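You operate a simulated robot arm through the tools that you are given. There is no shell and no other tool. Be economical: measure what you need, move in short steps, check, and stop when the job is done.

Carry out the task below with a simulated two-armed robot. There is one attempt and no reset: what you move stays moved.

TASK
Pick up the squeeze bottle labelled "SKY" from the top of the tile bench with one hand, pass it to the other hand and put it on the back of the resin stand. Set down upright: squeeze bottle.
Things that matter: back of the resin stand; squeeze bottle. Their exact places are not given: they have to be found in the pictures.

The check looks at the end state, three seconds after you hand in, the way a careful person would. Anything else that was tipped, shoved, dropped, spilled or broken makes it a failure.

THE ROBOT
Two 7-joint arms with two-finger parallel grippers on one trunk, on a base that drives. Base frame: it is fixed to the floor where the robot stands at the start and does not move with it; the origin is under the middle of the robot, x ahead of it, y to its left, z up; the surface under the hand at the start is at about z = 850. Lengths are in mm, angles in rad, forces in N, time in s.
The left shoulder is at the start at [50, 168, 1157], the right one opposite. With the tool pointing down near the work surface each hand reaches from about 200 to 660 mm from the robot's upright axis, wherever it stands, measured 20 degrees to its own side. Places, roughly: back of the resin stand (12x20 cm) [2640, 2080, 800]. Payload 1.57 kg a hand.
The tool frame of a hand sits at the grasp point between the pads (the TCP): z along the fingers, y along the line on which they close. The tips reach 30 mm beyond it. The gripper opens to 80 mm. The fingers are 17 mm wide and 12 mm thick; the gripper's body (40 by 82 mm) begins 80 mm behind the TCP.
Orientation is that of the tool frame in the base frame, as a unit quaternion [w, x, y, z]. With the fingers straight down and closing along the base's y, the tool's x points along the base's -x, its y along +y and its z along -z.

THE INTERFACE
- The arms move only by the tool move_arm. It takes "left_targets", "right_targets" or both (then of equal length, played together; a hand with none holds still); each is a list of rows, each an object of numbers (a shift or turn left out is 0, a gripper value left out holds the last): "x", "y", "z": the shift along the tool's x, y, z in m; "rx", "ry", "rz": the turn, a rotation vector about the tool's x, y, z in rad. In form: [{"x": .., "y": .., "z": .., "rx": .., "ry": .., "rz": ..}, ...]. A call has 1 to 20 rows; each row is the pose to reach, as a shift and turn from the pose commanded when the call began, along the tool's axes at that moment. "left_fingers" and "right_fingers" are, for a hand that has rows, the gripper command, from -1 (shut) to 1 (fully open), values between in proportion, set as the call begins (left out, the last holds). Each row takes 0.2 s and may step no farther than 50 mm and 0.15 rad from the row before; otherwise, or with a gripper value out of range, the whole call is refused. A pose out of reach is approached as far as the arm can. The call stops where the force on the tool passes 40 N (or 10 N more than at its start, if that is more) or the arm is blocked; 0.2 s more then pass. The fingers move at their own pace (about 45 mm/s each) and stop on an object; they squeeze with about 38 N. The grip force told is the motor's: it shows also when the fingers shut on nothing. Time passes only in rows, and 0.2 s behind the last, so rows that repeat a pose let the fingers close. The reply holds the time, the measured pose of the TCP, the force on the tool along the base axes, the opening and the grip force, in the units named above and with some noise, with the torque about the TCP (base axes, N m) and any sound that the robot's microphone picked up.
- Cameras (640 x 400 px; columns grow to the right, rows downward): "scene" is now at [123.2, 27.1, 1366.8]; the picture's right is [0.30, -0.95, 0.00], its down [-0.56, -0.18, -0.81] and it looks along [0.77, 0.24, -0.59] (base axes); focal length 291 px, centre (320, 200). "left" rides on the left gripper at [72, 6, -122] in its tool frame; the picture's right is [-0.09, 1.00, 0.00], its down [-0.84, -0.08, -0.54] and it looks along [-0.54, -0.05, 0.84] (tool axes); focal length 238 px, centre (320, 200). "right" rides on the right gripper at [72, -7, -122] in its tool frame; the picture's right is [0.09, 1.00, 0.00], its down [-0.84, 0.08, -0.54] and it looks along [-0.54, 0.05, 0.84] (tool axes); focal length 238 px, centre (320, 200).
- grab_frame(camera): a new picture of that camera. No time passes.
- slide_trunk(by): slides the trunk up (or, below 0, down) by that many mm; the arms and the scene camera ride with it, the base frame stays. It gives what a move gives, with no picture.
- drive_base(legs): drives the robot by 1 to 6 legs, each [ahead, left, turn to the left] in mm, mm and rad, along the robot's own axes; the way and the turn of a leg run together, so that a leg with both is an arc; at most 1500 mm and 3.142 rad a leg. The arms and the cameras ride along, it lands a little off, and it stops where it bumps. It gives what a move gives.
- turn_head(pan, tilt): turns the head with the scene camera to pan (to the left, within 1.396 rad either way) and tilt (down, from -0.506 to 1.204), counted from straight ahead of the robot. It gives what a move gives.
- locate(camera, pixels): for up to 12 pixels [column, row] of the newest picture of that camera ("zoom" is the newest enlarged one), the place [x, y, z] in the base frame of the surface seen there, good to about 2 mm. No time passes.
- zoom(camera, box): a new picture of the part [left, top, right, bottom] of that camera's present view, enlarged. No time passes.
- sign_off(): hands the job in; it is judged then, once.

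Go step by step. Measure first, check grasps and placings, and put right what went wrong. The budget is 80 turns and 78 pictures, counting those below and the enlarged ones. Unless the task says otherwise, let go and move clear before handing in, and close with one line.

The tools are called after "Call:" as name(argument=value, ...) on one line, values as JSON. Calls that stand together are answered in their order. move_arm: Moves the arms, as the interface text tells. Its arguments: {"type":"object","properties":{"left_targets":{"type":"array","items":{"type":"object","properties":{"x":{"type":"number"},"y":{"type":"number"},"z":{"type":"number"},"rx":{"type":"number"},"ry":{"type":"number"},"rz":{"type":"number"}}}},"left_fingers":{"type":"number"},"right_targets":{"type":"array","items":{"type":"object","properties":{"x":{"type":"number"},"y":{"type":"number"},"z":{"type":"number"},"rx":{"type":"number"},"ry":{"type":"number"},"rz":{"type":"number"}}}},"right_fingers":{"type":"number"}},"required":[]} The other tools are called the same way: slide_trunk (by) slides the trunk up or down; drive_base (legs) drives the base; turn_head (pan, tilt) turns the head that bears the scene camera; grab_frame (camera) takes a picture; locate (camera, pixels) gives the place of the surface under pixels of a picture; zoom (camera, box) takes an enlarged picture of a part of a camera's view; sign_off () hands the job in.

At the start:

```text
clock: 0.0
left_position: [415.6, 390.3, 1182.4]
left_orientation: [0.0, 0.0, 1.0, 0.0]
left_wrist_force: [-0.2, -0.4, 1.1]
left_torque: [-0.02, 0.0, -0.01]
left_gripper_width: 80.0
left_grip_force: 0.0
right_position: [410.4, -21.1, 1147.5]
right_orientation: [0.0, -0.001, 1.0, 0.001]
right_wrist_force: [0.3, 0.2, 0.0]
right_torque: [-0.02, 0.0, 0.04]
right_gripper_width: 80.3
right_grip_force: 0.0
trunk travel left (down, up): [-325.0, 118.0]
robot x, y, heading: [0.3, -1.0, -0.005]
head pan, tilt: [0.305, 0.627]
```

scene: 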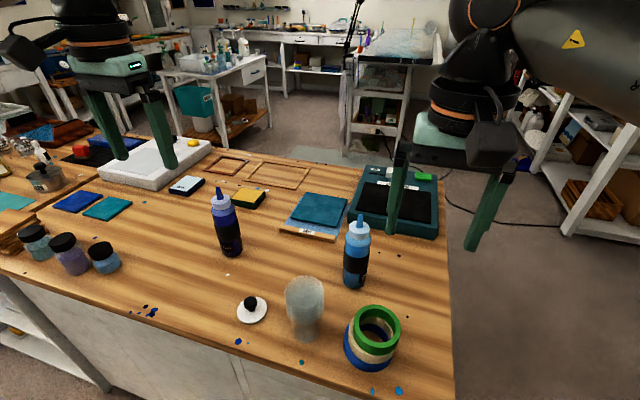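
right: 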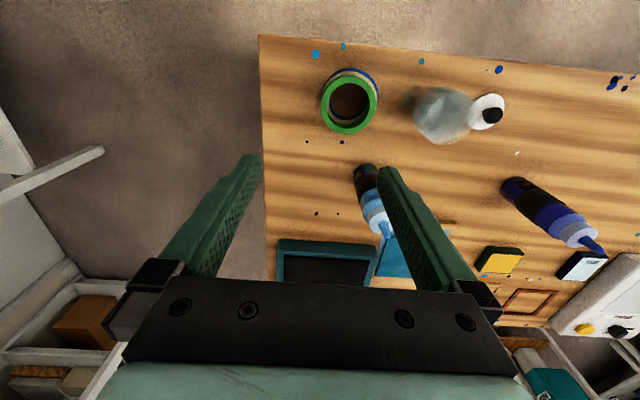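
left: 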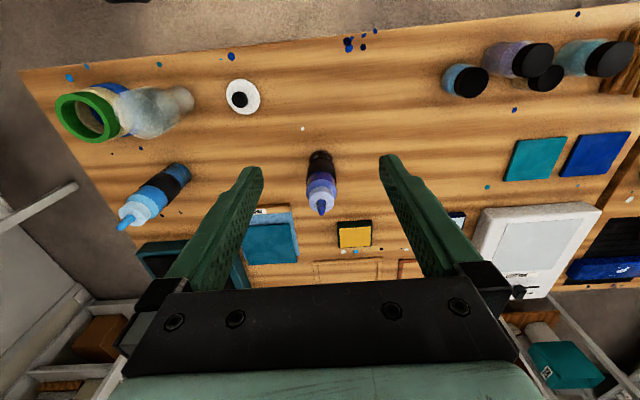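

Two squeeze bottles are visible: dark blue at about (227,225) and light blue at (356,255). I'll zoom in on both to read the labels and get positions.

Call:
zoom(camera="scene", box=[190, 170, 420, 370])

Call:
locate(camera="scene", pixels=[[356, 219], [356, 232], [356, 250], [354, 270], [354, 286], [228, 240], [345, 255], [368, 255], [305, 290], [375, 320], [340, 295], [319, 205]])

Call:
turn_head(pan=0.6, tilt=0.2)

Call:
grab_frame(camera="scene")

```text
2.00 times, centred on (305, 270) of scene
```

zoom: 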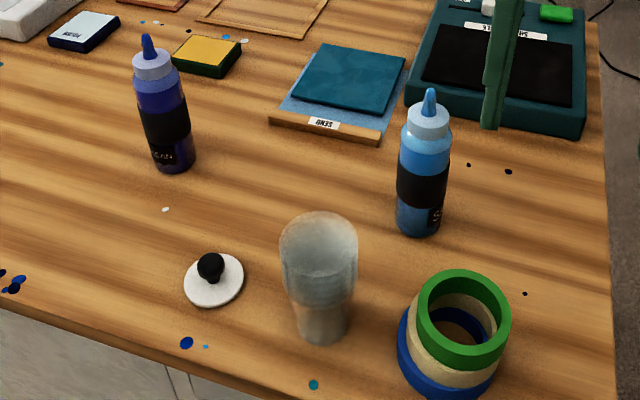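

```text
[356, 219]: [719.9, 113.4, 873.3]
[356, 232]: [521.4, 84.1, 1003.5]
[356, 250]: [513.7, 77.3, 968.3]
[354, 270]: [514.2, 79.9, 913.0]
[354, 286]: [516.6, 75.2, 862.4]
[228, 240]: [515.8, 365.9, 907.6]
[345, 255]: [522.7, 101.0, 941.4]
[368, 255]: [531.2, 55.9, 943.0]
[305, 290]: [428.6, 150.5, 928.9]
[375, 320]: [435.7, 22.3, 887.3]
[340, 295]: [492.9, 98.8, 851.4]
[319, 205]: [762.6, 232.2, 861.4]
```

```text
clock: 0.9
left_position: [415.1, 390.1, 1182.5]
left_orientation: [0.0, 0.0, 1.0, -0.001]
left_wrist_force: [0.5, -0.1, -0.1]
left_torque: [0.01, -0.01, 0.03]
left_gripper_width: 80.0
left_grip_force: 0.1
right_position: [409.7, -22.2, 1148.2]
right_orientation: [0.0, 0.0, 1.0, -0.001]
right_wrist_force: [0.4, -0.3, -0.4]
right_torque: [-0.04, -0.01, 0.01]
right_gripper_width: 80.0
right_grip_force: 0.1
trunk travel left (down, up): [-325.0, 118.0]
robot x, y, heading: [-0.6, -0.7, -0.001]
head pan, tilt: [0.6, 0.201]
```

```text
73 pictures are left
```

scene: 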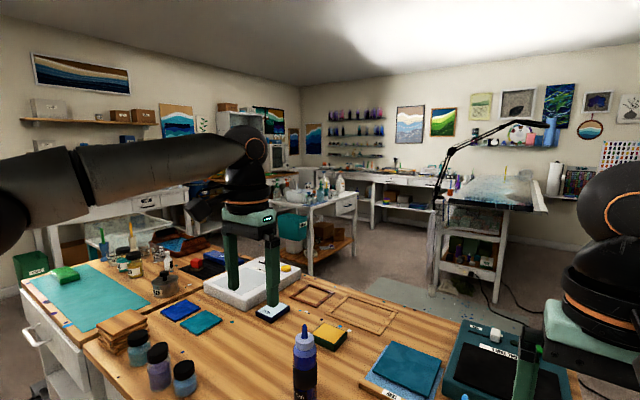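

The light-blue bottle's label begins with "S", so it is most likely SKY; its axis is near (530,78). The stand should be the white cart around (310,205), so I'll zoom in there.

Call:
zoom(camera="scene", box=[250, 160, 378, 280])

Call:
zoom(camera="right", box=[320, 130, 440, 250])

Call:
locate(camera="scene", pixels=[[285, 203], [303, 216], [320, 211], [350, 202], [310, 203], [335, 204], [400, 240], [440, 300], [360, 190], [345, 270]])

```text
3.33 times, centred on (314, 220) of scene
```

zoom: 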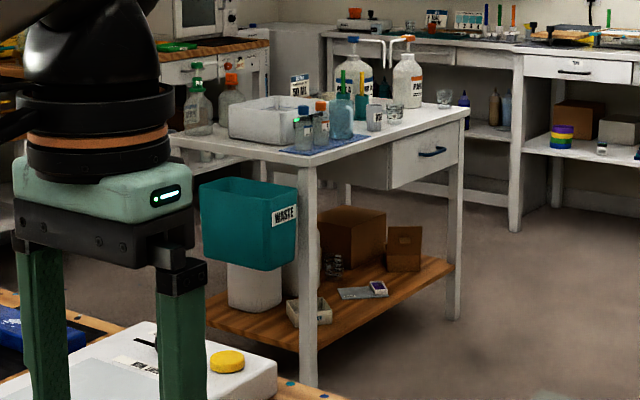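

```text
3.33 times, centred on (380, 190) of right
```

zoom: 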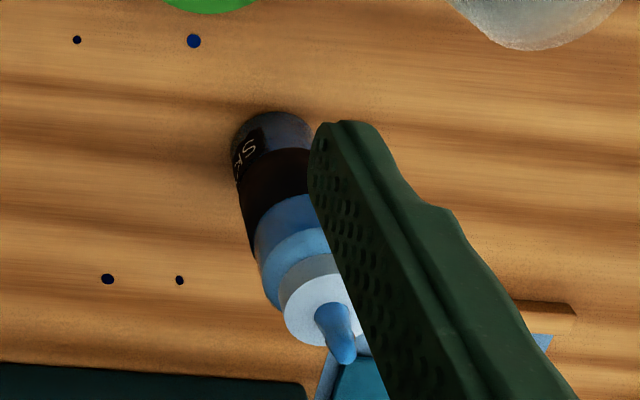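

```text
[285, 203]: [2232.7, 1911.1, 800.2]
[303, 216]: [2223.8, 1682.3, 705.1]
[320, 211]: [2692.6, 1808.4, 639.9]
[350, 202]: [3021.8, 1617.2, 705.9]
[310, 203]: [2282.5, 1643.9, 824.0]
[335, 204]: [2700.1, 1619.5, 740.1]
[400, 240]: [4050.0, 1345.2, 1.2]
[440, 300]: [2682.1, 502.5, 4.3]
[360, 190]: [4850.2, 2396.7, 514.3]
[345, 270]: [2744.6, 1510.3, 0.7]
```

Label "SKY" is confirmed on the light-blue bottle. Next I look down and measure the neighbours (rings, teal box) and the bottle.

Call:
turn_head(pan=0.1, tilt=0.75)

Call:
zoom(camera="scene", box=[200, 80, 440, 320])

```text
clock: 1.9
left_position: [415.3, 391.3, 1183.4]
left_orientation: [0.0, 0.0, 1.0, 0.0]
left_wrist_force: [0.7, -0.3, 0.2]
left_torque: [0.01, 0.02, -0.02]
left_gripper_width: 80.1
left_grip_force: 0.1
right_position: [410.6, -20.4, 1147.6]
right_orientation: [0.0, 0.0, 1.0, 0.0]
right_wrist_force: [-0.4, -0.4, -0.2]
right_torque: [0.02, 0.0, 0.01]
right_gripper_width: 79.9
right_grip_force: 0.0
trunk travel left (down, up): [-325.0, 118.0]
robot x, y, heading: [-3.0, 5.7, -0.002]
head pan, tilt: [0.099, 0.75]
```

```text
1.67 times, centred on (320, 200) of scene
```

zoom: 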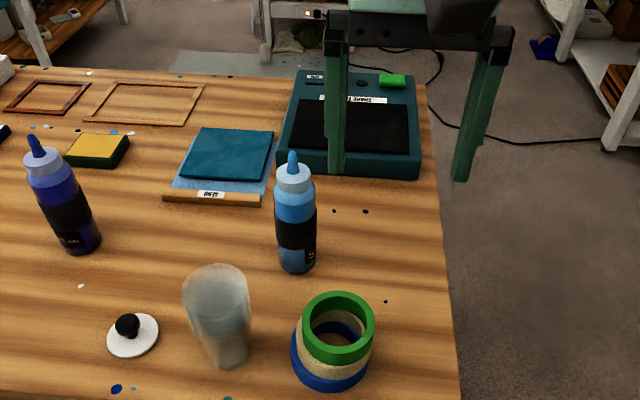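

Call:
locate(camera="zoom", pixels=[[293, 160], [294, 180], [280, 212], [296, 212], [311, 212], [297, 265], [342, 296], [372, 325], [305, 325], [366, 355], [420, 172], [281, 165]])

Call:
locate(camera="zoom", pixels=[[445, 260], [459, 380], [425, 100], [232, 270], [245, 300], [296, 192], [296, 235], [282, 240], [313, 240]])

```text
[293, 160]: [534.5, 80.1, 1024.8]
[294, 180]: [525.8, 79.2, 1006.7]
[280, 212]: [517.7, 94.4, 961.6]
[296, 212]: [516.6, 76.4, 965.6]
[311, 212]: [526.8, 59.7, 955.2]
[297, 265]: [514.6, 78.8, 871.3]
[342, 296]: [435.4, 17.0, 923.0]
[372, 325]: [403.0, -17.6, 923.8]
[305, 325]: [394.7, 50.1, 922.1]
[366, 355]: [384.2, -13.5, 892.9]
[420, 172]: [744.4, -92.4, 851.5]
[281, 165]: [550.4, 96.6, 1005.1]
```

```text
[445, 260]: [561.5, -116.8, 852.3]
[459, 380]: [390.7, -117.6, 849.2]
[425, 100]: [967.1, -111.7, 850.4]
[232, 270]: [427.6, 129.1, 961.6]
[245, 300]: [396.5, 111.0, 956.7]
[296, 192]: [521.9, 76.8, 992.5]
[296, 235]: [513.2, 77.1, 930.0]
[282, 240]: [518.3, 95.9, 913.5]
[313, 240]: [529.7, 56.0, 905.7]
```

Bottle axis is about (534,77), diameter ~40, base z 850, cap top ~1007, tip ~1030; rings and cup stay clear at x<455. I'll turn the right hand horizontal (pointing +y, camera up) beside the bottle, high up.

Call:
move_arm(right_targets=[{"x": -0.009, "y": -0.005, "z": 0.003, "rx": -0.0863, "ry": 0.0863, "rz": 0.0863}, {"x": -0.018, "y": -0.01, "z": 0.006, "rx": -0.1727, "ry": 0.1727, "rz": 0.1727}, {"x": -0.027, "y": -0.015, "z": 0.009, "rx": -0.259, "ry": 0.259, "rz": 0.259}, {"x": -0.035, "y": -0.02, "z": 0.012, "rx": -0.3454, "ry": 0.3454, "rz": 0.3454}, {"x": -0.044, "y": -0.025, "z": 0.015, "rx": -0.4318, "ry": 0.4318, "rz": 0.4318}, {"x": -0.053, "y": -0.03, "z": 0.018, "rx": -0.5181, "ry": 0.5181, "rz": 0.5181}, {"x": -0.062, "y": -0.035, "z": 0.021, "rx": -0.6045, "ry": 0.6045, "rz": 0.6045}, {"x": -0.071, "y": -0.04, "z": 0.024, "rx": -0.6909, "ry": 0.6909, "rz": 0.6909}, {"x": -0.08, "y": -0.045, "z": 0.027, "rx": -0.7772, "ry": 0.7772, "rz": 0.7772}, {"x": -0.089, "y": -0.05, "z": 0.03, "rx": -0.8636, "ry": 0.8636, "rz": 0.8636}, {"x": -0.098, "y": -0.055, "z": 0.033, "rx": -0.95, "ry": 0.95, "rz": 0.95}, {"x": -0.107, "y": -0.06, "z": 0.036, "rx": -1.0363, "ry": 1.0363, "rz": 1.0363}, {"x": -0.116, "y": -0.065, "z": 0.039, "rx": -1.1227, "ry": 1.1227, "rz": 1.1227}, {"x": -0.124, "y": -0.07, "z": 0.042, "rx": -1.2092, "ry": 1.2092, "rz": 1.2092}, {"x": -0.124, "y": -0.07, "z": 0.042, "rx": -1.2092, "ry": 1.2092, "rz": 1.2092}], right_fingers=1)

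Call:
grab_frame(camera="scene")

```text
clock: 5.0
left_position: [413.6, 389.9, 1182.5]
left_orientation: [0.0, 0.0, 1.0, 0.0]
left_wrist_force: [0.5, -0.7, -0.2]
left_torque: [0.02, 0.0, -0.02]
left_gripper_width: 80.2
left_grip_force: 0.2
right_position: [533.4, -91.5, 1106.2]
right_orientation: [0.501, -0.5, -0.5, -0.5]
right_wrist_force: [0.0, -1.3, -0.5]
right_torque: [0.0, -0.02, 0.0]
right_gripper_width: 80.1
right_grip_force: 0.0
trunk travel left (down, up): [-325.0, 118.0]
robot x, y, heading: [-2.6, -2.5, -0.003]
head pan, tilt: [0.099, 0.75]
```

```text
69 pictures are left
```

scene: 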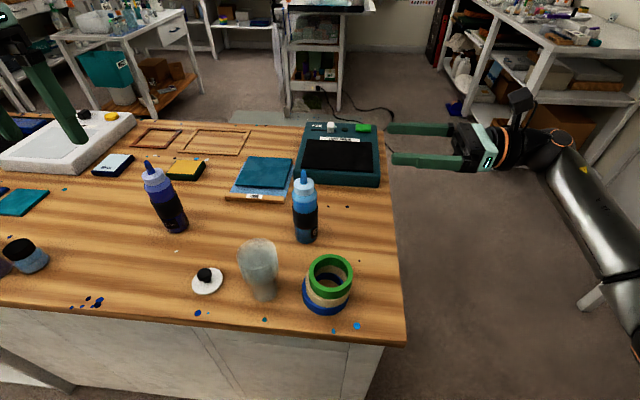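

The hand is horizontal and aligned at x≈533. I'll descend to z≈912, then check before sliding in along +y.

Call:
move_arm(right_targets=[{"x": -0.04}, {"x": -0.08}, {"x": -0.12}, {"x": -0.16}, {"x": -0.194}, {"x": -0.194, "z": 0.03}, {"x": -0.194, "z": 0.06}, {"x": -0.194, "z": 0.08}, {"x": -0.194, "z": 0.08}])

Call:
grab_frame(camera="scene")

Call:
grab_frame(camera="right")

```text
clock: 7.0
left_position: [414.4, 390.3, 1183.1]
left_orientation: [0.0, 0.0, 1.0, 0.0]
left_wrist_force: [0.5, -0.5, -0.6]
left_torque: [0.0, 0.02, -0.03]
left_gripper_width: 80.0
left_grip_force: 0.0
right_position: [534.4, -11.2, 912.5]
right_orientation: [-0.501, 0.499, 0.5, 0.501]
right_wrist_force: [-0.3, 0.1, -0.4]
right_torque: [0.0, -0.01, -0.01]
right_gripper_width: 79.9
right_grip_force: 0.2
trunk travel left (down, up): [-325.0, 118.0]
robot x, y, heading: [1.2, 0.5, 0.004]
head pan, tilt: [0.099, 0.75]
```

```text
68 pictures are left
```

scene: 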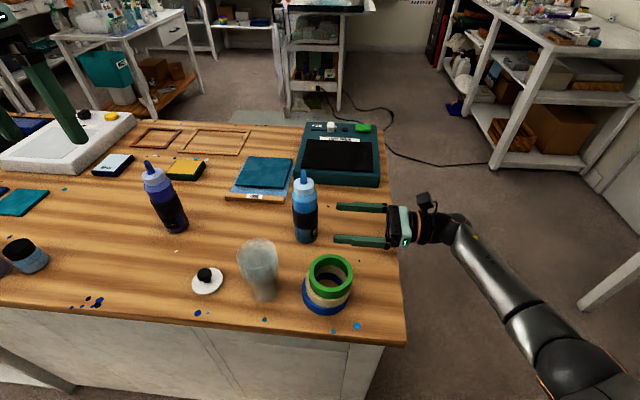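

```text
67 pictures are left
```

right: 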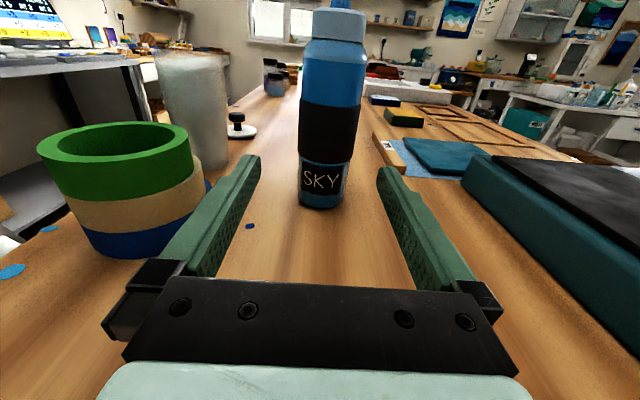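

The bottle with "SKY" sits centred between the fingers (column ~323). I slide in 88 mm and close.

Call:
move_arm(right_targets=[{"z": 0.025}, {"z": 0.05}, {"z": 0.07}, {"z": 0.088}, {"z": 0.088}])

Call:
move_arm(right_targets=[{"z": 0}, {"z": 0}, {"z": 0}, {"z": 0}, {"z": 0}], right_fingers=-1)

Call:
grab_frame(camera="scene")

```text
clock: 8.2
left_position: [413.1, 389.3, 1182.7]
left_orientation: [0.0, 0.0, 1.0, 0.0]
left_wrist_force: [-0.1, 1.1, 0.5]
left_torque: [0.03, -0.02, -0.02]
left_gripper_width: 79.9
left_grip_force: 0.1
right_position: [534.9, 78.4, 912.1]
right_orientation: [0.5, -0.5, -0.5, -0.5]
right_wrist_force: [-0.6, 0.0, -0.4]
right_torque: [0.0, -0.01, 0.01]
right_gripper_width: 80.2
right_grip_force: 0.1
trunk travel left (down, up): [-325.0, 118.0]
robot x, y, heading: [-0.1, 1.7, -0.0]
head pan, tilt: [0.099, 0.75]
```

```text
clock: 9.4
left_position: [413.2, 390.5, 1182.8]
left_orientation: [-0.001, -0.001, 1.0, 0.0]
left_wrist_force: [-0.2, 0.2, 0.1]
left_torque: [0.04, -0.02, -0.03]
left_gripper_width: 79.9
left_grip_force: 0.0
right_position: [533.5, 76.4, 911.7]
right_orientation: [-0.5, 0.5, 0.5, 0.5]
right_wrist_force: [1.2, 1.4, 2.1]
right_torque: [-0.02, -0.01, 0.04]
right_gripper_width: 51.2
right_grip_force: 38.0
trunk travel left (down, up): [-325.0, 118.0]
robot x, y, heading: [-1.9, 0.1, -0.0]
head pan, tilt: [0.099, 0.75]
```

```text
66 pictures are left
```

scene: 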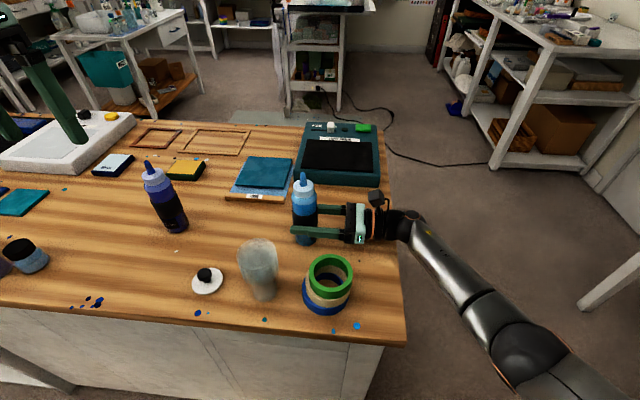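

Grip is solid (51 mm, 38 N). Lifting 150 mm straight up, then shifting to a comfortable handover spot around (490,140).

Call:
move_arm(right_targets=[{"x": 0.02}, {"x": 0.05}, {"x": 0.085}, {"x": 0.12}, {"x": 0.15}, {"x": 0.15, "y": -0.02, "z": 0.03}, {"x": 0.15, "y": -0.045, "z": 0.063}, {"x": 0.15, "y": -0.045, "z": 0.063}])

Call:
turn_head(pan=0.25, tilt=0.5)

Call:
zoom(camera="scene", box=[220, 60, 460, 300])

```text
clock: 11.2
left_position: [413.5, 389.9, 1183.4]
left_orientation: [0.0, 0.0, 1.0, 0.0]
left_wrist_force: [-0.1, -0.9, -0.7]
left_torque: [-0.02, -0.04, -0.03]
left_gripper_width: 80.1
left_grip_force: 0.1
right_position: [488.8, 138.4, 1061.9]
right_orientation: [-0.5, 0.499, 0.501, 0.5]
right_wrist_force: [0.4, 0.3, -1.6]
right_torque: [0.01, 0.04, 0.02]
right_gripper_width: 50.8
right_grip_force: 38.6
trunk travel left (down, up): [-325.0, 118.0]
robot x, y, heading: [-1.4, 1.1, -0.002]
head pan, tilt: [0.099, 0.75]
```

```text
clock: 12.0
left_position: [414.8, 389.7, 1183.1]
left_orientation: [0.0, 0.001, 1.0, 0.0]
left_wrist_force: [-1.0, -0.4, -0.6]
left_torque: [-0.02, 0.02, -0.02]
left_gripper_width: 79.9
left_grip_force: 0.1
right_position: [489.5, 139.0, 1061.1]
right_orientation: [-0.5, 0.5, 0.5, 0.5]
right_wrist_force: [-0.3, 0.0, -1.9]
right_torque: [-0.05, 0.01, 0.0]
right_gripper_width: 51.1
right_grip_force: 37.9
trunk travel left (down, up): [-325.0, 118.0]
robot x, y, heading: [-2.6, 0.9, -0.0]
head pan, tilt: [0.25, 0.499]
```

```text
1.67 times, centred on (340, 180) of scene
```

zoom: 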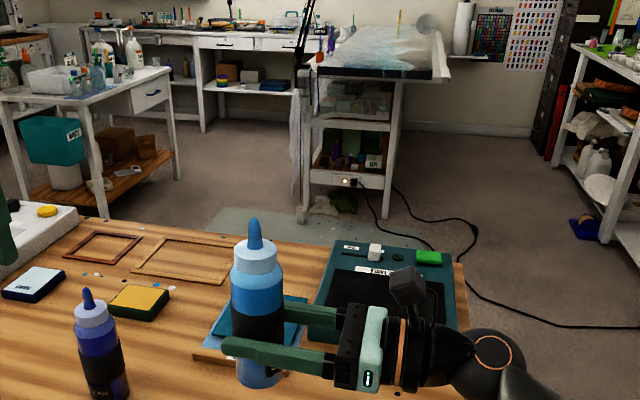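

The bottle is upright in the right hand. Measure its tip, collar and sides for the left hand.

Call:
locate(camera="zoom", pixels=[[253, 222], [256, 236], [256, 258], [236, 290], [257, 290], [278, 290], [257, 330], [245, 385], [270, 310]])

```text
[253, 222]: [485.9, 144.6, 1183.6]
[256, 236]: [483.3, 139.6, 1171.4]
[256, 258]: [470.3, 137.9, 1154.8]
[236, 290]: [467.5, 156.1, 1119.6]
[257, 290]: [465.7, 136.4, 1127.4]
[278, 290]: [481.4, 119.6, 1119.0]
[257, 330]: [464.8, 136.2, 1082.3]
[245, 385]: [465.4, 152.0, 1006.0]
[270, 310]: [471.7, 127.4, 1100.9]
```

Axis is (490,139), tip z 1186. Left hand rises to z≈1240, moves above the bottle; I'll check before descending to z≈1124.

Call:
move_arm(left_targets=[{"z": -0.03}, {"z": -0.06}, {"x": -0.015, "y": -0.04, "z": -0.06}, {"x": -0.03, "y": -0.08, "z": -0.06}, {"x": -0.045, "y": -0.12, "z": -0.06}, {"x": -0.06, "y": -0.16, "z": -0.06}, {"x": -0.075, "y": -0.205, "z": -0.06}, {"x": -0.075, "y": -0.251, "z": -0.06}, {"x": -0.075, "y": -0.251, "z": -0.06}], left_fingers=1)

Call:
grab_frame(camera="scene")

Call:
grab_frame(camera="left")

```text
clock: 14.0
left_position: [442.9, 192.6, 1215.2]
left_orientation: [0.0, -0.001, 1.0, 0.0]
left_wrist_force: [-0.6, -0.7, -0.9]
left_torque: [-0.01, -0.01, -0.02]
left_gripper_width: 80.0
left_grip_force: 0.1
left hand out of reach, approached as far as the arm can: row 6, 7, 8, 9
right_position: [489.7, 139.3, 1061.7]
right_orientation: [0.5, -0.5, -0.5, -0.5]
right_wrist_force: [-0.2, 0.0, -1.5]
right_torque: [-0.01, -0.01, 0.0]
right_gripper_width: 51.0
right_grip_force: 37.8
trunk travel left (down, up): [-325.0, 118.0]
robot x, y, heading: [1.9, 0.8, 0.004]
head pan, tilt: [0.25, 0.499]
```

```text
64 pictures are left
```

scene: 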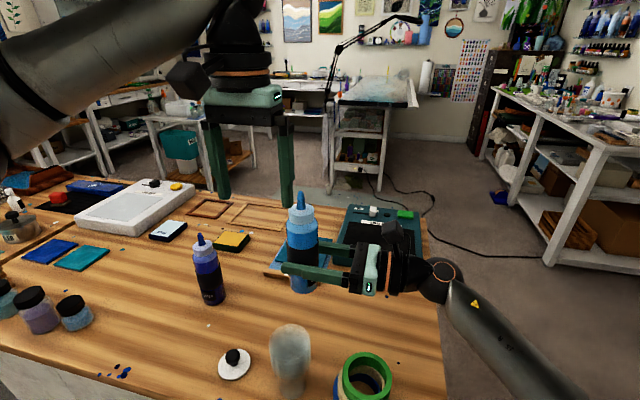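

```text
63 pictures are left
```

left: 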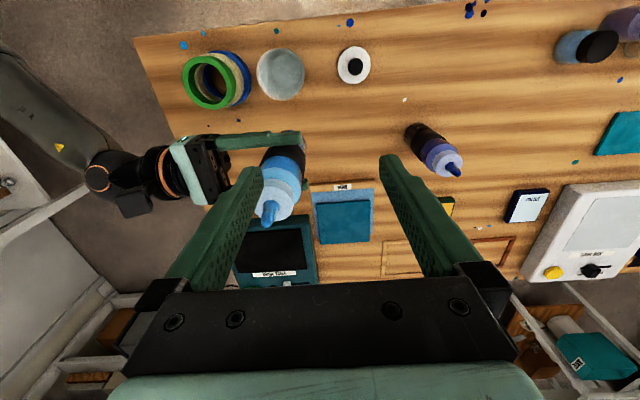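

The left arm can't reach that high there. I'll lower the bottle straight down 62 mm with the right hand and shift it left 70 mm (z≈1000 stays above the cup), after first pulling away.

Call:
move_arm(right_targets=[{"x": -0.02}, {"x": -0.04}, {"x": -0.062}, {"x": -0.062}])

Call:
move_arm(left_targets=[{"x": 0.03, "y": 0.04, "z": 0.01}, {"x": 0.03, "y": 0.08, "z": 0.02}, {"x": 0.03, "y": 0.12, "z": 0.03}, {"x": 0.03, "y": 0.16, "z": 0.04}, {"x": 0.03, "y": 0.16, "z": 0.04}])

Call:
move_arm(right_targets=[{"z": 0.025}, {"z": 0.05}, {"z": 0.07}, {"z": 0.07}])

```text
clock: 15.0
left_position: [441.8, 192.2, 1214.7]
left_orientation: [0.0, -0.001, 1.0, 0.0]
left_wrist_force: [-0.2, -0.5, -0.6]
left_torque: [0.0, 0.0, 0.0]
left_gripper_width: 79.9
left_grip_force: 0.0
right_position: [490.5, 138.7, 999.6]
right_orientation: [0.5, -0.5, -0.5, -0.5]
right_wrist_force: [-0.3, 0.1, -1.9]
right_torque: [-0.02, -0.01, -0.01]
right_gripper_width: 50.4
right_grip_force: 38.0
trunk travel left (down, up): [-325.0, 118.0]
robot x, y, heading: [-3.1, -0.1, 0.002]
head pan, tilt: [0.25, 0.499]
```

```text
refused: row 1 steps farther than a row can; nothing moved
```

```text
clock: 16.0
left_position: [442.9, 192.3, 1215.0]
left_orientation: [0.0, -0.001, 1.0, 0.001]
left_wrist_force: [1.2, -0.2, -0.5]
left_torque: [0.0, -0.01, -0.01]
left_gripper_width: 79.8
left_grip_force: 0.0
right_position: [489.7, 210.2, 999.1]
right_orientation: [-0.5, 0.5, 0.5, 0.5]
right_wrist_force: [0.2, 0.0, -2.4]
right_torque: [-0.01, 0.04, 0.02]
right_gripper_width: 50.8
right_grip_force: 38.4
trunk travel left (down, up): [-325.0, 118.0]
robot x, y, heading: [1.1, -0.8, 0.002]
head pan, tilt: [0.25, 0.499]
```

Bottle is now at (490,210), tip ~1124, below the left fingertips. I'll nudge the left hand to see what pose its commands count from.

Call:
move_arm(left_targets=[{"y": 0.018, "z": 0.02}, {"y": 0.018, "z": 0.02}])

```text
clock: 16.6
left_position: [441.4, 210.3, 1194.1]
left_orientation: [0.0, 0.0, 1.0, -0.001]
left_wrist_force: [-0.2, -0.9, -0.8]
left_torque: [0.0, 0.0, 0.03]
left_gripper_width: 80.2
left_grip_force: 0.1
right_position: [489.9, 210.1, 999.3]
right_orientation: [-0.5, 0.5, 0.5, 0.5]
right_wrist_force: [0.4, 1.4, -2.6]
right_torque: [-0.04, 0.03, 0.04]
right_gripper_width: 50.9
right_grip_force: 38.2
trunk travel left (down, up): [-325.0, 118.0]
robot x, y, heading: [1.7, 3.4, -0.001]
head pan, tilt: [0.25, 0.499]
```

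Commands count from the actual reached pose, now (442,210,1194). I shift 48 mm forward and down to z≈1170, then look.

Call:
move_arm(left_targets=[{"x": -0.024, "z": 0.012}, {"x": -0.048, "z": 0.024}, {"x": -0.048, "z": 0.024}])

Call:
grab_frame(camera="left")

Call:
grab_frame(camera="scene")

```text
clock: 17.4
left_position: [489.6, 216.2, 1171.4]
left_orientation: [0.001, -0.003, 1.0, -0.001]
left_wrist_force: [0.1, 0.5, -0.8]
left_torque: [0.03, 0.0, 0.02]
left_gripper_width: 79.8
left_grip_force: 0.1
left hand out of reach, approached as far as the arm can: row 2, 3
right_position: [488.5, 210.3, 1001.1]
right_orientation: [0.501, -0.499, -0.501, -0.499]
right_wrist_force: [0.6, -0.4, -2.7]
right_torque: [-0.01, 0.02, -0.03]
right_gripper_width: 50.8
right_grip_force: 38.0
trunk travel left (down, up): [-325.0, 118.0]
robot x, y, heading: [-0.5, -1.8, 0.001]
head pan, tilt: [0.25, 0.499]
```

```text
62 pictures are left
```

left: 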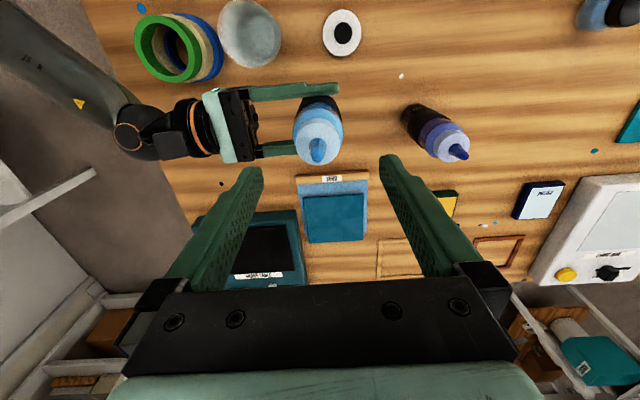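

```text
61 pictures are left
```

scene: 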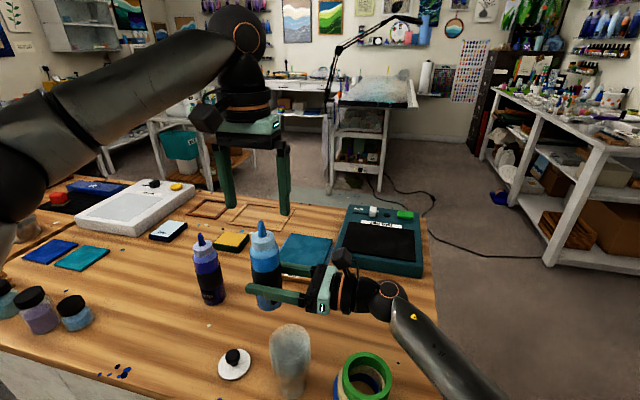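

Left hand is nearly above the bottle (y 216 vs 210). I descend with a small y correction to z≈1110 first.

Call:
move_arm(left_targets=[{"y": -0.001, "z": 0.02}, {"y": -0.003, "z": 0.04}, {"y": -0.006, "z": 0.055}, {"y": -0.006, "z": 0.055}])

Call:
grab_frame(camera="left")

Call:
zoom(camera="scene", box=[180, 120, 360, 320])

```text
clock: 18.4
left_position: [490.0, 209.0, 1116.4]
left_orientation: [0.001, 0.0, 1.0, 0.0]
left_wrist_force: [-0.9, 0.3, -1.0]
left_torque: [-0.02, 0.01, 0.0]
left_gripper_width: 80.0
left_grip_force: 0.1
right_position: [489.6, 208.9, 999.9]
right_orientation: [-0.5, 0.499, 0.5, 0.501]
right_wrist_force: [1.3, 0.8, -2.9]
right_torque: [0.0, 0.0, 0.0]
right_gripper_width: 50.8
right_grip_force: 38.0
trunk travel left (down, up): [-325.0, 118.0]
robot x, y, heading: [-3.5, -2.0, 0.0]
head pan, tilt: [0.25, 0.499]
```

```text
60 pictures are left
```

left: 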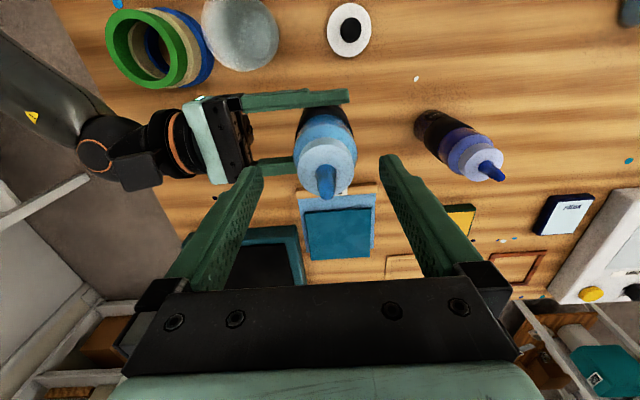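

```text
2.00 times, centred on (270, 220) of scene
```

zoom: 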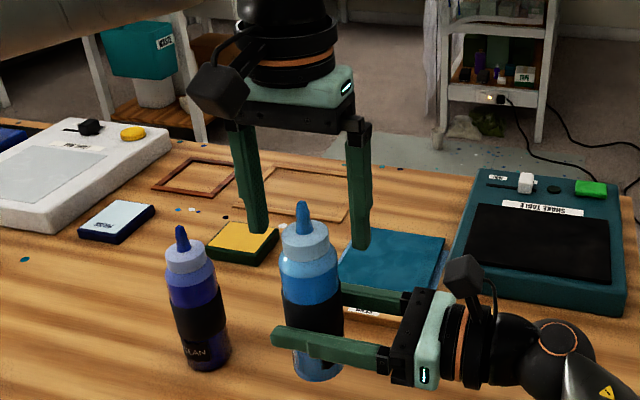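

Finger tips straddle the bottle symmetrically in both views (fingers at 250 and 363 vs. bottle at 305). Descend the last 53 mm and check.

Call:
move_arm(left_targets=[{"y": 0.001, "z": 0.02}, {"y": 0.001, "z": 0.04}, {"y": 0.001, "z": 0.052}, {"y": 0.001, "z": 0.052}])

Call:
zoom(camera="scene", box=[180, 120, 360, 320])

Call:
grab_frame(camera="right")

```text
clock: 19.4
left_position: [490.3, 211.7, 1064.3]
left_orientation: [0.0, -0.002, 1.0, 0.0]
left_wrist_force: [-0.6, 0.4, 0.4]
left_torque: [-0.01, -0.01, -0.01]
left_gripper_width: 80.0
left_grip_force: 0.0
right_position: [490.2, 210.4, 999.0]
right_orientation: [0.5, -0.5, -0.5, -0.5]
right_wrist_force: [0.5, -0.6, -3.2]
right_torque: [-0.02, 0.0, 0.02]
right_gripper_width: 50.7
right_grip_force: 38.3
trunk travel left (down, up): [-325.0, 118.0]
robot x, y, heading: [-2.6, 1.7, 0.001]
head pan, tilt: [0.25, 0.499]
```

```text
2.00 times, centred on (270, 220) of scene
```

zoom: 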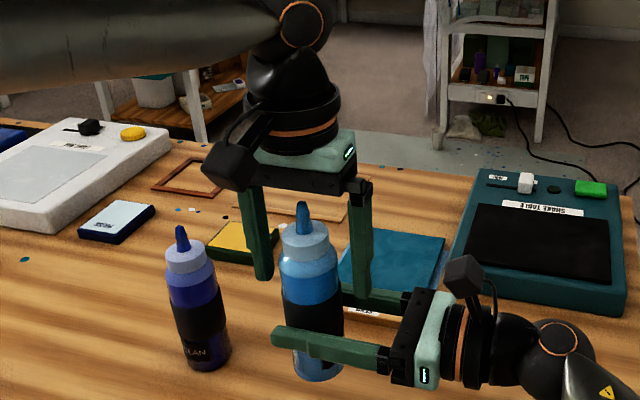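

```text
57 pictures are left
```

right: 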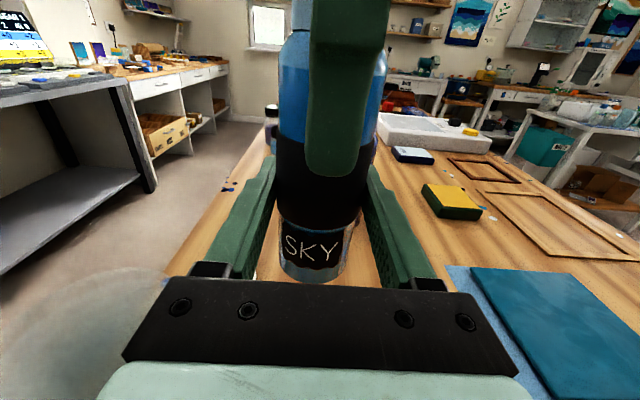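

Left fingers straddle the body above the right fingers with clearance. Close the left hand.

Call:
move_arm(left_targets=[{"z": 0}, {"z": 0}, {"z": 0}, {"z": 0}, {"z": 0}], left_fingers=-1)

Call:
zoom(camera="scene", box=[180, 120, 360, 320])

```text
clock: 20.6
left_position: [490.1, 212.3, 1064.4]
left_orientation: [0.001, -0.002, 1.0, 0.002]
left_wrist_force: [3.5, 16.1, 0.6]
left_torque: [0.46, -0.19, -0.07]
left_gripper_width: 48.6
left_grip_force: 37.5
right_position: [490.4, 208.7, 998.6]
right_orientation: [-0.5, 0.5, 0.5, 0.5]
right_wrist_force: [-5.1, -14.9, -0.2]
right_torque: [0.48, -0.09, 0.07]
right_gripper_width: 50.6
right_grip_force: 38.0
trunk travel left (down, up): [-325.0, 118.0]
robot x, y, heading: [1.6, 0.5, 0.002]
head pan, tilt: [0.25, 0.499]
```

```text
2.00 times, centred on (270, 220) of scene
```

zoom: 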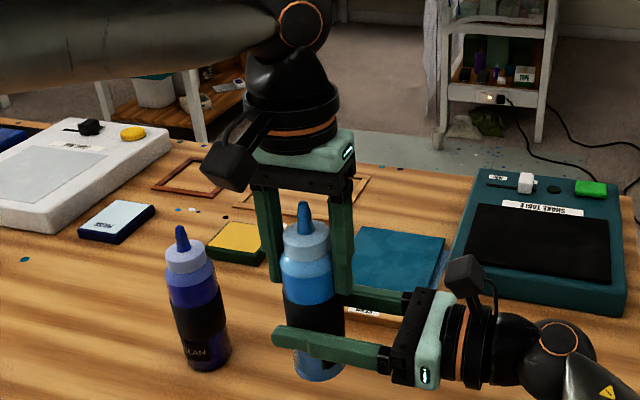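

Left holds at 48.6 mm, 37 N. Open the right hand, then retract it along −y.

Call:
move_arm(right_targets=[{"z": 0}, {"z": 0}, {"z": 0}], right_fingers=1)

Call:
move_arm(right_targets=[{"z": -0.03}, {"z": -0.07}, {"z": -0.11}, {"z": -0.15}, {"z": -0.19}, {"z": -0.23}, {"z": -0.23}])

Call:
grab_frame(camera="right")

Call:
grab_frame(camera="scene")

```text
clock: 21.4
left_position: [490.2, 211.4, 1064.4]
left_orientation: [0.0, 0.0, 1.0, 0.0]
left_wrist_force: [-0.2, 0.3, -0.2]
left_torque: [-0.01, 0.04, 0.04]
left_gripper_width: 48.9
left_grip_force: 37.9
right_position: [490.5, 210.1, 999.1]
right_orientation: [-0.5, 0.5, 0.5, 0.5]
right_wrist_force: [-1.0, -0.3, -0.2]
right_torque: [0.01, 0.03, 0.03]
right_gripper_width: 79.7
right_grip_force: 0.1
trunk travel left (down, up): [-325.0, 118.0]
robot x, y, heading: [1.8, -0.4, -0.004]
head pan, tilt: [0.25, 0.499]
```

```text
clock: 23.0
left_position: [490.2, 211.6, 1064.0]
left_orientation: [0.0, 0.0, 1.0, 0.0]
left_wrist_force: [-0.4, -1.2, 0.5]
left_torque: [0.02, 0.0, -0.01]
left_gripper_width: 48.9
left_grip_force: 38.2
right_position: [489.5, -21.3, 999.5]
right_orientation: [0.501, -0.5, -0.5, -0.499]
right_wrist_force: [0.3, -0.1, 0.7]
right_torque: [-0.02, 0.03, 0.0]
right_gripper_width: 79.8
right_grip_force: 0.1
trunk travel left (down, up): [-325.0, 118.0]
robot x, y, heading: [-1.3, 0.4, -0.0]
head pan, tilt: [0.25, 0.499]
```

```text
55 pictures are left
```

right: 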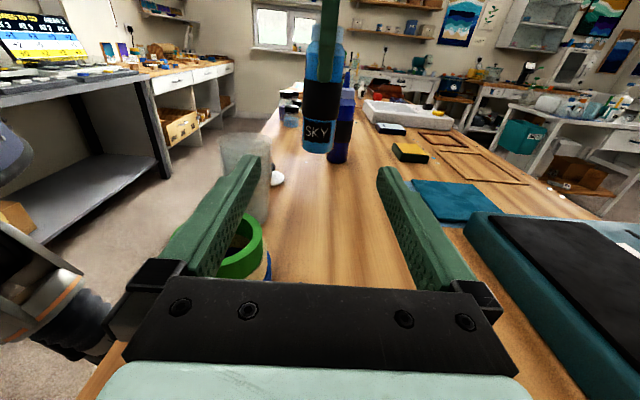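

```text
54 pictures are left
```

scene: 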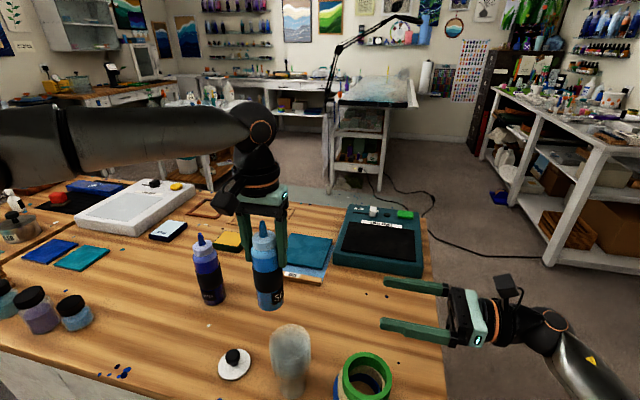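

Handover done; the bottle hangs upright in the left hand. Now raise and tuck both arms for driving (right hand back to pointing down).

Call:
move_arm(right_targets=[{"x": 0.05}, {"x": 0.1}, {"x": 0.13}, {"x": 0.14, "y": -0.013, "z": -0.013, "rx": 0.0863, "ry": -0.0863, "rz": -0.0863}, {"x": 0.14, "y": -0.026, "z": -0.026, "rx": 0.1727, "ry": -0.1727, "rz": -0.1727}, {"x": 0.14, "y": -0.04, "z": -0.04, "rx": 0.259, "ry": -0.259, "rz": -0.259}, {"x": 0.14, "y": -0.053, "z": -0.053, "rx": 0.3454, "ry": -0.3454, "rz": -0.3454}, {"x": 0.14, "y": -0.066, "z": -0.066, "rx": 0.4318, "ry": -0.4318, "rz": -0.4318}, {"x": 0.14, "y": -0.08, "z": -0.08, "rx": 0.5181, "ry": -0.5181, "rz": -0.5181}, {"x": 0.14, "y": -0.093, "z": -0.093, "rx": 0.6045, "ry": -0.6045, "rz": -0.6045}, {"x": 0.14, "y": -0.106, "z": -0.106, "rx": 0.6909, "ry": -0.6909, "rz": -0.6909}, {"x": 0.14, "y": -0.12, "z": -0.12, "rx": 0.7772, "ry": -0.7772, "rz": -0.7772}, {"x": 0.14, "y": -0.133, "z": -0.133, "rx": 0.8636, "ry": -0.8636, "rz": -0.8636}, {"x": 0.14, "y": -0.146, "z": -0.146, "rx": 0.95, "ry": -0.95, "rz": -0.95}, {"x": 0.14, "y": -0.16, "z": -0.16, "rx": 1.0363, "ry": -1.0363, "rz": -1.0363}, {"x": 0.14, "y": -0.173, "z": -0.17, "rx": 1.1227, "ry": -1.1227, "rz": -1.1227}, {"x": 0.14, "y": -0.19, "z": -0.18, "rx": 1.2092, "ry": -1.2092, "rz": -1.2092}, {"x": 0.14, "y": -0.19, "z": -0.18, "rx": 1.2092, "ry": -1.2092, "rz": -1.2092}])

Call:
move_arm(left_targets=[{"z": -0.02}, {"z": -0.04}, {"z": -0.066}, {"x": 0.03, "y": 0.02, "z": -0.066}, {"x": 0.06, "y": 0.04, "z": -0.066}, {"x": 0.09, "y": 0.06, "z": -0.066}, {"x": 0.11, "y": 0.07, "z": -0.066}, {"x": 0.11, "y": 0.07, "z": -0.066}])

Call:
turn_head(pan=-0.6, tilt=0.5)

Call:
grab_frame(camera="scene")

```text
clock: 26.8
left_position: [490.1, 211.1, 1062.9]
left_orientation: [0.0, -0.001, 1.0, -0.001]
left_wrist_force: [-0.1, 1.1, 0.2]
left_torque: [-0.01, -0.04, 0.02]
left_gripper_width: 48.9
left_grip_force: 38.2
right_position: [298.9, -200.8, 1139.0]
right_orientation: [0.0, -0.001, 1.0, -0.001]
right_wrist_force: [-0.6, 0.8, 0.6]
right_torque: [0.04, 0.03, 0.03]
right_gripper_width: 80.0
right_grip_force: 0.0
trunk travel left (down, up): [-325.0, 118.0]
robot x, y, heading: [0.8, 1.0, 0.003]
head pan, tilt: [0.25, 0.499]
```

```text
clock: 28.6
left_position: [380.1, 281.1, 1129.9]
left_orientation: [0.001, 0.0, 1.0, 0.0]
left_wrist_force: [-0.8, -0.2, -1.6]
left_torque: [0.0, 0.0, 0.02]
left_gripper_width: 48.7
left_grip_force: 37.8
right_position: [298.5, -200.4, 1138.6]
right_orientation: [0.001, 0.0, 1.0, 0.0]
right_wrist_force: [-0.1, -0.2, 0.0]
right_torque: [0.0, 0.04, 0.02]
right_gripper_width: 80.0
right_grip_force: 0.0
trunk travel left (down, up): [-325.0, 118.0]
robot x, y, heading: [0.6, 2.0, -0.001]
head pan, tilt: [0.25, 0.499]
```

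```text
clock: 29.8
left_position: [380.0, 282.2, 1130.6]
left_orientation: [0.0, -0.001, 1.0, 0.0]
left_wrist_force: [-0.1, -0.2, -1.2]
left_torque: [0.0, 0.02, 0.0]
left_gripper_width: 48.6
left_grip_force: 37.7
right_position: [299.8, -201.3, 1139.3]
right_orientation: [0.0, 0.0, 1.0, 0.0]
right_wrist_force: [-0.4, 0.9, -1.0]
right_torque: [0.01, -0.03, -0.01]
right_gripper_width: 80.0
right_grip_force: 0.1
trunk travel left (down, up): [-325.0, 118.0]
robot x, y, heading: [-0.9, 1.2, 0.001]
head pan, tilt: [-0.6, 0.499]
```

```text
53 pictures are left
```

scene: 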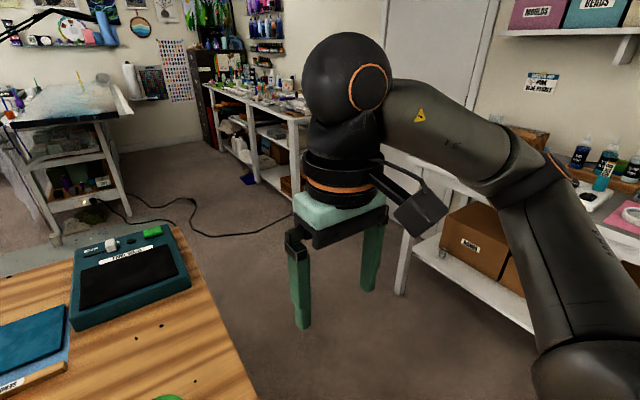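

I'll measure the corridor right of the bench, and look at the left side too.

Call:
locate(camera="scene", pixels=[[400, 290], [445, 250], [300, 200], [225, 150], [260, 190], [230, 240], [125, 240], [50, 240], [520, 325], [293, 117], [190, 250], [205, 86]])

Call:
turn_head(pan=-1.25, tilt=0.6)

Call:
grab_frame(camera="scene")

Call:
turn_head(pan=1.2, tilt=0.5)

Call:
grab_frame(camera="scene")

```text
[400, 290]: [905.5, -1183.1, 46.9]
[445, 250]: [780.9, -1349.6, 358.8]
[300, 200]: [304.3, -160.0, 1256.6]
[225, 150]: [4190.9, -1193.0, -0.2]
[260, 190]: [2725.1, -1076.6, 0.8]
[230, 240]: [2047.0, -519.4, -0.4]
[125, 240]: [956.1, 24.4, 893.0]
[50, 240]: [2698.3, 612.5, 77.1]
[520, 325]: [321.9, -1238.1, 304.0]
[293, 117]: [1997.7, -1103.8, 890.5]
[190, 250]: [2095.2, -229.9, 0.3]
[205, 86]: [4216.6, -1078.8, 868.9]
```

```text
clock: 30.8
left_position: [379.2, 281.4, 1129.7]
left_orientation: [0.0, -0.001, 1.0, 0.0]
left_wrist_force: [-0.4, 0.3, -2.5]
left_torque: [0.0, 0.03, -0.01]
left_gripper_width: 48.6
left_grip_force: 38.0
right_position: [299.0, -200.4, 1139.6]
right_orientation: [0.0, 0.0, 1.0, 0.0]
right_wrist_force: [-0.4, -0.5, -0.2]
right_torque: [0.02, -0.02, -0.01]
right_gripper_width: 79.9
right_grip_force: 0.0
trunk travel left (down, up): [-325.0, 118.0]
robot x, y, heading: [1.2, -1.2, 0.003]
head pan, tilt: [-1.25, 0.6]
```

```text
52 pictures are left
```

scene: 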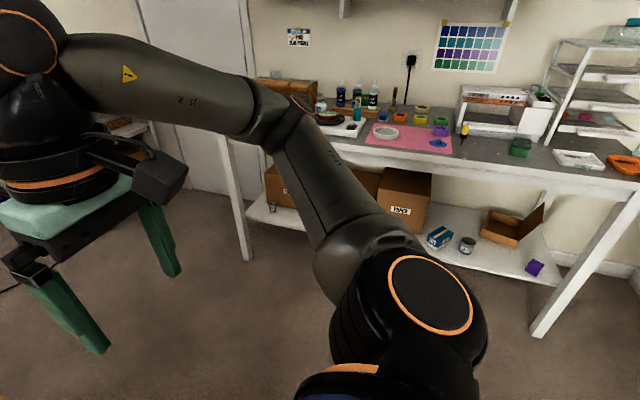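

```text
clock: 33.0
left_position: [379.6, 282.5, 1129.2]
left_orientation: [0.0, -0.001, 1.0, 0.0]
left_wrist_force: [-0.2, 0.4, -2.7]
left_torque: [0.05, 0.03, 0.02]
left_gripper_width: 48.6
left_grip_force: 38.0
right_position: [298.3, -201.8, 1139.1]
right_orientation: [0.0, 0.0, 1.0, 0.0]
right_wrist_force: [-0.2, -0.5, -0.4]
right_torque: [-0.02, 0.02, 0.0]
right_gripper_width: 79.8
right_grip_force: 0.0
trunk travel left (down, up): [-325.0, 118.0]
robot x, y, heading: [-0.6, 1.4, 0.003]
head pan, tilt: [1.201, 0.499]
```

```text
51 pictures are left
```

scene: 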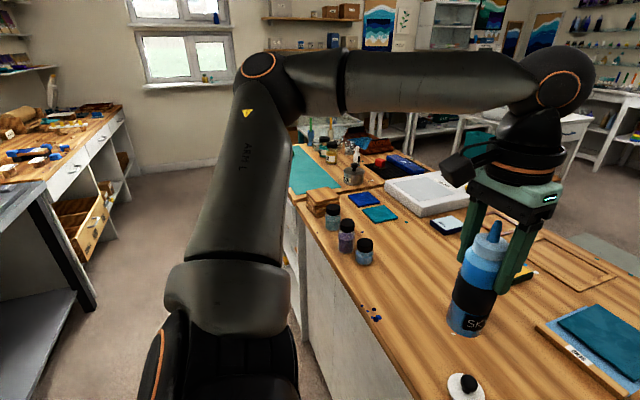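

The corridor right of the bench runs from y≈−117 to −1100; I'll pass with the base at y≈−570. Raise trunk 80 mm first so the carried bottle clears the cup, then sidestep.

Call:
slide_trunk(by=80)

Call:
drive_base(legs=[[0, -300, 0], [0, -270, 0]])

Call:
turn_head(pan=0.0, tilt=0.6)

Call:
grab_frame(camera="scene")

```text
clock: 34.2
left_position: [380.9, 280.9, 1210.7]
left_orientation: [0.0, -0.001, 1.0, 0.001]
left_wrist_force: [-1.1, -0.6, -1.9]
left_torque: [-0.02, 0.01, 0.02]
left_gripper_width: 48.4
left_grip_force: 37.7
right_position: [298.8, -200.8, 1219.2]
right_orientation: [0.0, 0.0, 1.0, 0.0]
right_wrist_force: [-0.6, 0.2, 0.7]
right_torque: [0.02, -0.04, 0.01]
right_gripper_width: 80.1
right_grip_force: 0.0
trunk travel left (down, up): [-405.0, 38.0]
robot x, y, heading: [0.2, -0.2, 0.0]
head pan, tilt: [1.201, 0.499]
```

```text
clock: 40.0
left_position: [379.8, -289.0, 1210.5]
left_orientation: [0.0, 0.001, 1.0, 0.001]
left_wrist_force: [0.3, -0.3, -2.1]
left_torque: [0.01, 0.0, 0.01]
left_gripper_width: 48.9
left_grip_force: 38.0
right_position: [298.5, -772.8, 1219.1]
right_orientation: [0.0, 0.002, 1.0, -0.001]
right_wrist_force: [1.4, -0.7, 0.1]
right_torque: [0.0, -0.01, -0.03]
right_gripper_width: 80.3
right_grip_force: 0.1
trunk travel left (down, up): [-405.0, 38.0]
robot x, y, heading: [-4.5, -571.2, -0.003]
head pan, tilt: [1.201, 0.499]
```

```text
clock: 41.4
left_position: [380.4, -289.2, 1209.6]
left_orientation: [0.0, 0.001, 1.0, -0.001]
left_wrist_force: [-0.2, -0.2, -2.9]
left_torque: [0.0, 0.0, 0.0]
left_gripper_width: 48.6
left_grip_force: 38.2
right_position: [297.4, -770.6, 1219.5]
right_orientation: [0.001, 0.001, 1.0, 0.0]
right_wrist_force: [0.1, -0.1, 0.6]
right_torque: [0.05, -0.02, 0.0]
right_gripper_width: 79.9
right_grip_force: 0.0
trunk travel left (down, up): [-405.0, 38.0]
robot x, y, heading: [0.8, -569.2, -0.005]
head pan, tilt: [0.0, 0.6]
```

```text
50 pictures are left
```

scene: 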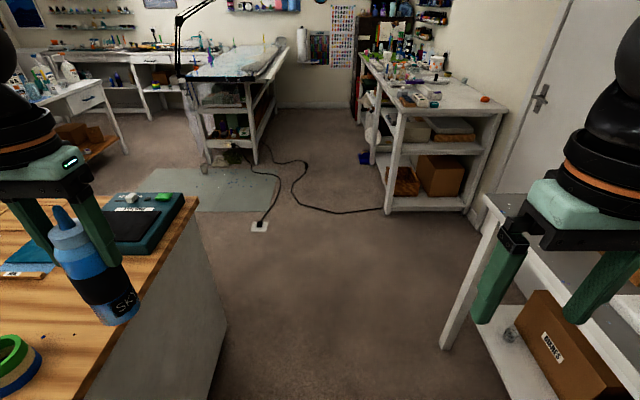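

Clear aisle ahead; there's a floor mat, a cable and a floor socket at (259,226). Measure them.

Call:
locate(camera="scene", pixels=[[259, 226], [270, 208], [200, 208], [310, 208], [350, 212], [447, 345], [388, 208], [493, 197], [222, 320], [190, 200], [207, 160], [280, 175]])

Call:
turn_head(pan=0.55, tilt=0.35)

Call:
grab_frame(camera="scene")

```text
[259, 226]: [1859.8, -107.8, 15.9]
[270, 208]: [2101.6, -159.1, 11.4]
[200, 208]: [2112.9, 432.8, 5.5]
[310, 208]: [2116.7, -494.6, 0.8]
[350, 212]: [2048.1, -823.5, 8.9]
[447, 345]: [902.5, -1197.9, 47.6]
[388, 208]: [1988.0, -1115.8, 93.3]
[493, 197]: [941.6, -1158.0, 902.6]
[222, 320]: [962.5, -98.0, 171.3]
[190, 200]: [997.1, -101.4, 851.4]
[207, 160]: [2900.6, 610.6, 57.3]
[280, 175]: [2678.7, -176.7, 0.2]
```

```text
clock: 42.4
left_position: [379.7, -288.6, 1209.5]
left_orientation: [0.0, 0.001, 1.0, -0.001]
left_wrist_force: [0.0, -0.9, -2.0]
left_torque: [0.0, -0.02, 0.0]
left_gripper_width: 48.7
left_grip_force: 38.2
right_position: [298.3, -771.9, 1219.3]
right_orientation: [0.0, 0.001, 1.0, 0.0]
right_wrist_force: [-0.1, -0.5, -0.7]
right_torque: [0.02, -0.01, 0.01]
right_gripper_width: 80.3
right_grip_force: 0.1
trunk travel left (down, up): [-405.0, 38.0]
robot x, y, heading: [-1.8, -568.4, -0.001]
head pan, tilt: [0.55, 0.351]
```

```text
49 pictures are left
```

scene: 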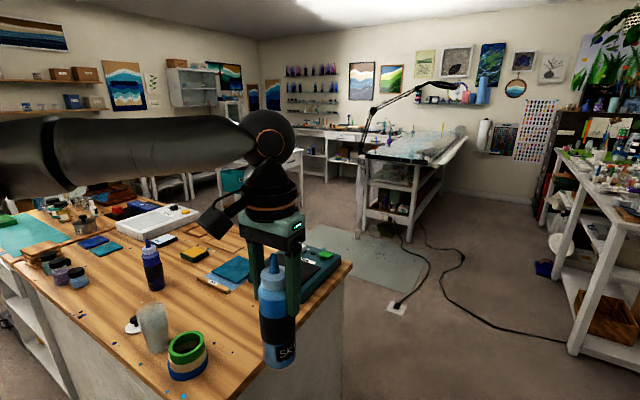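

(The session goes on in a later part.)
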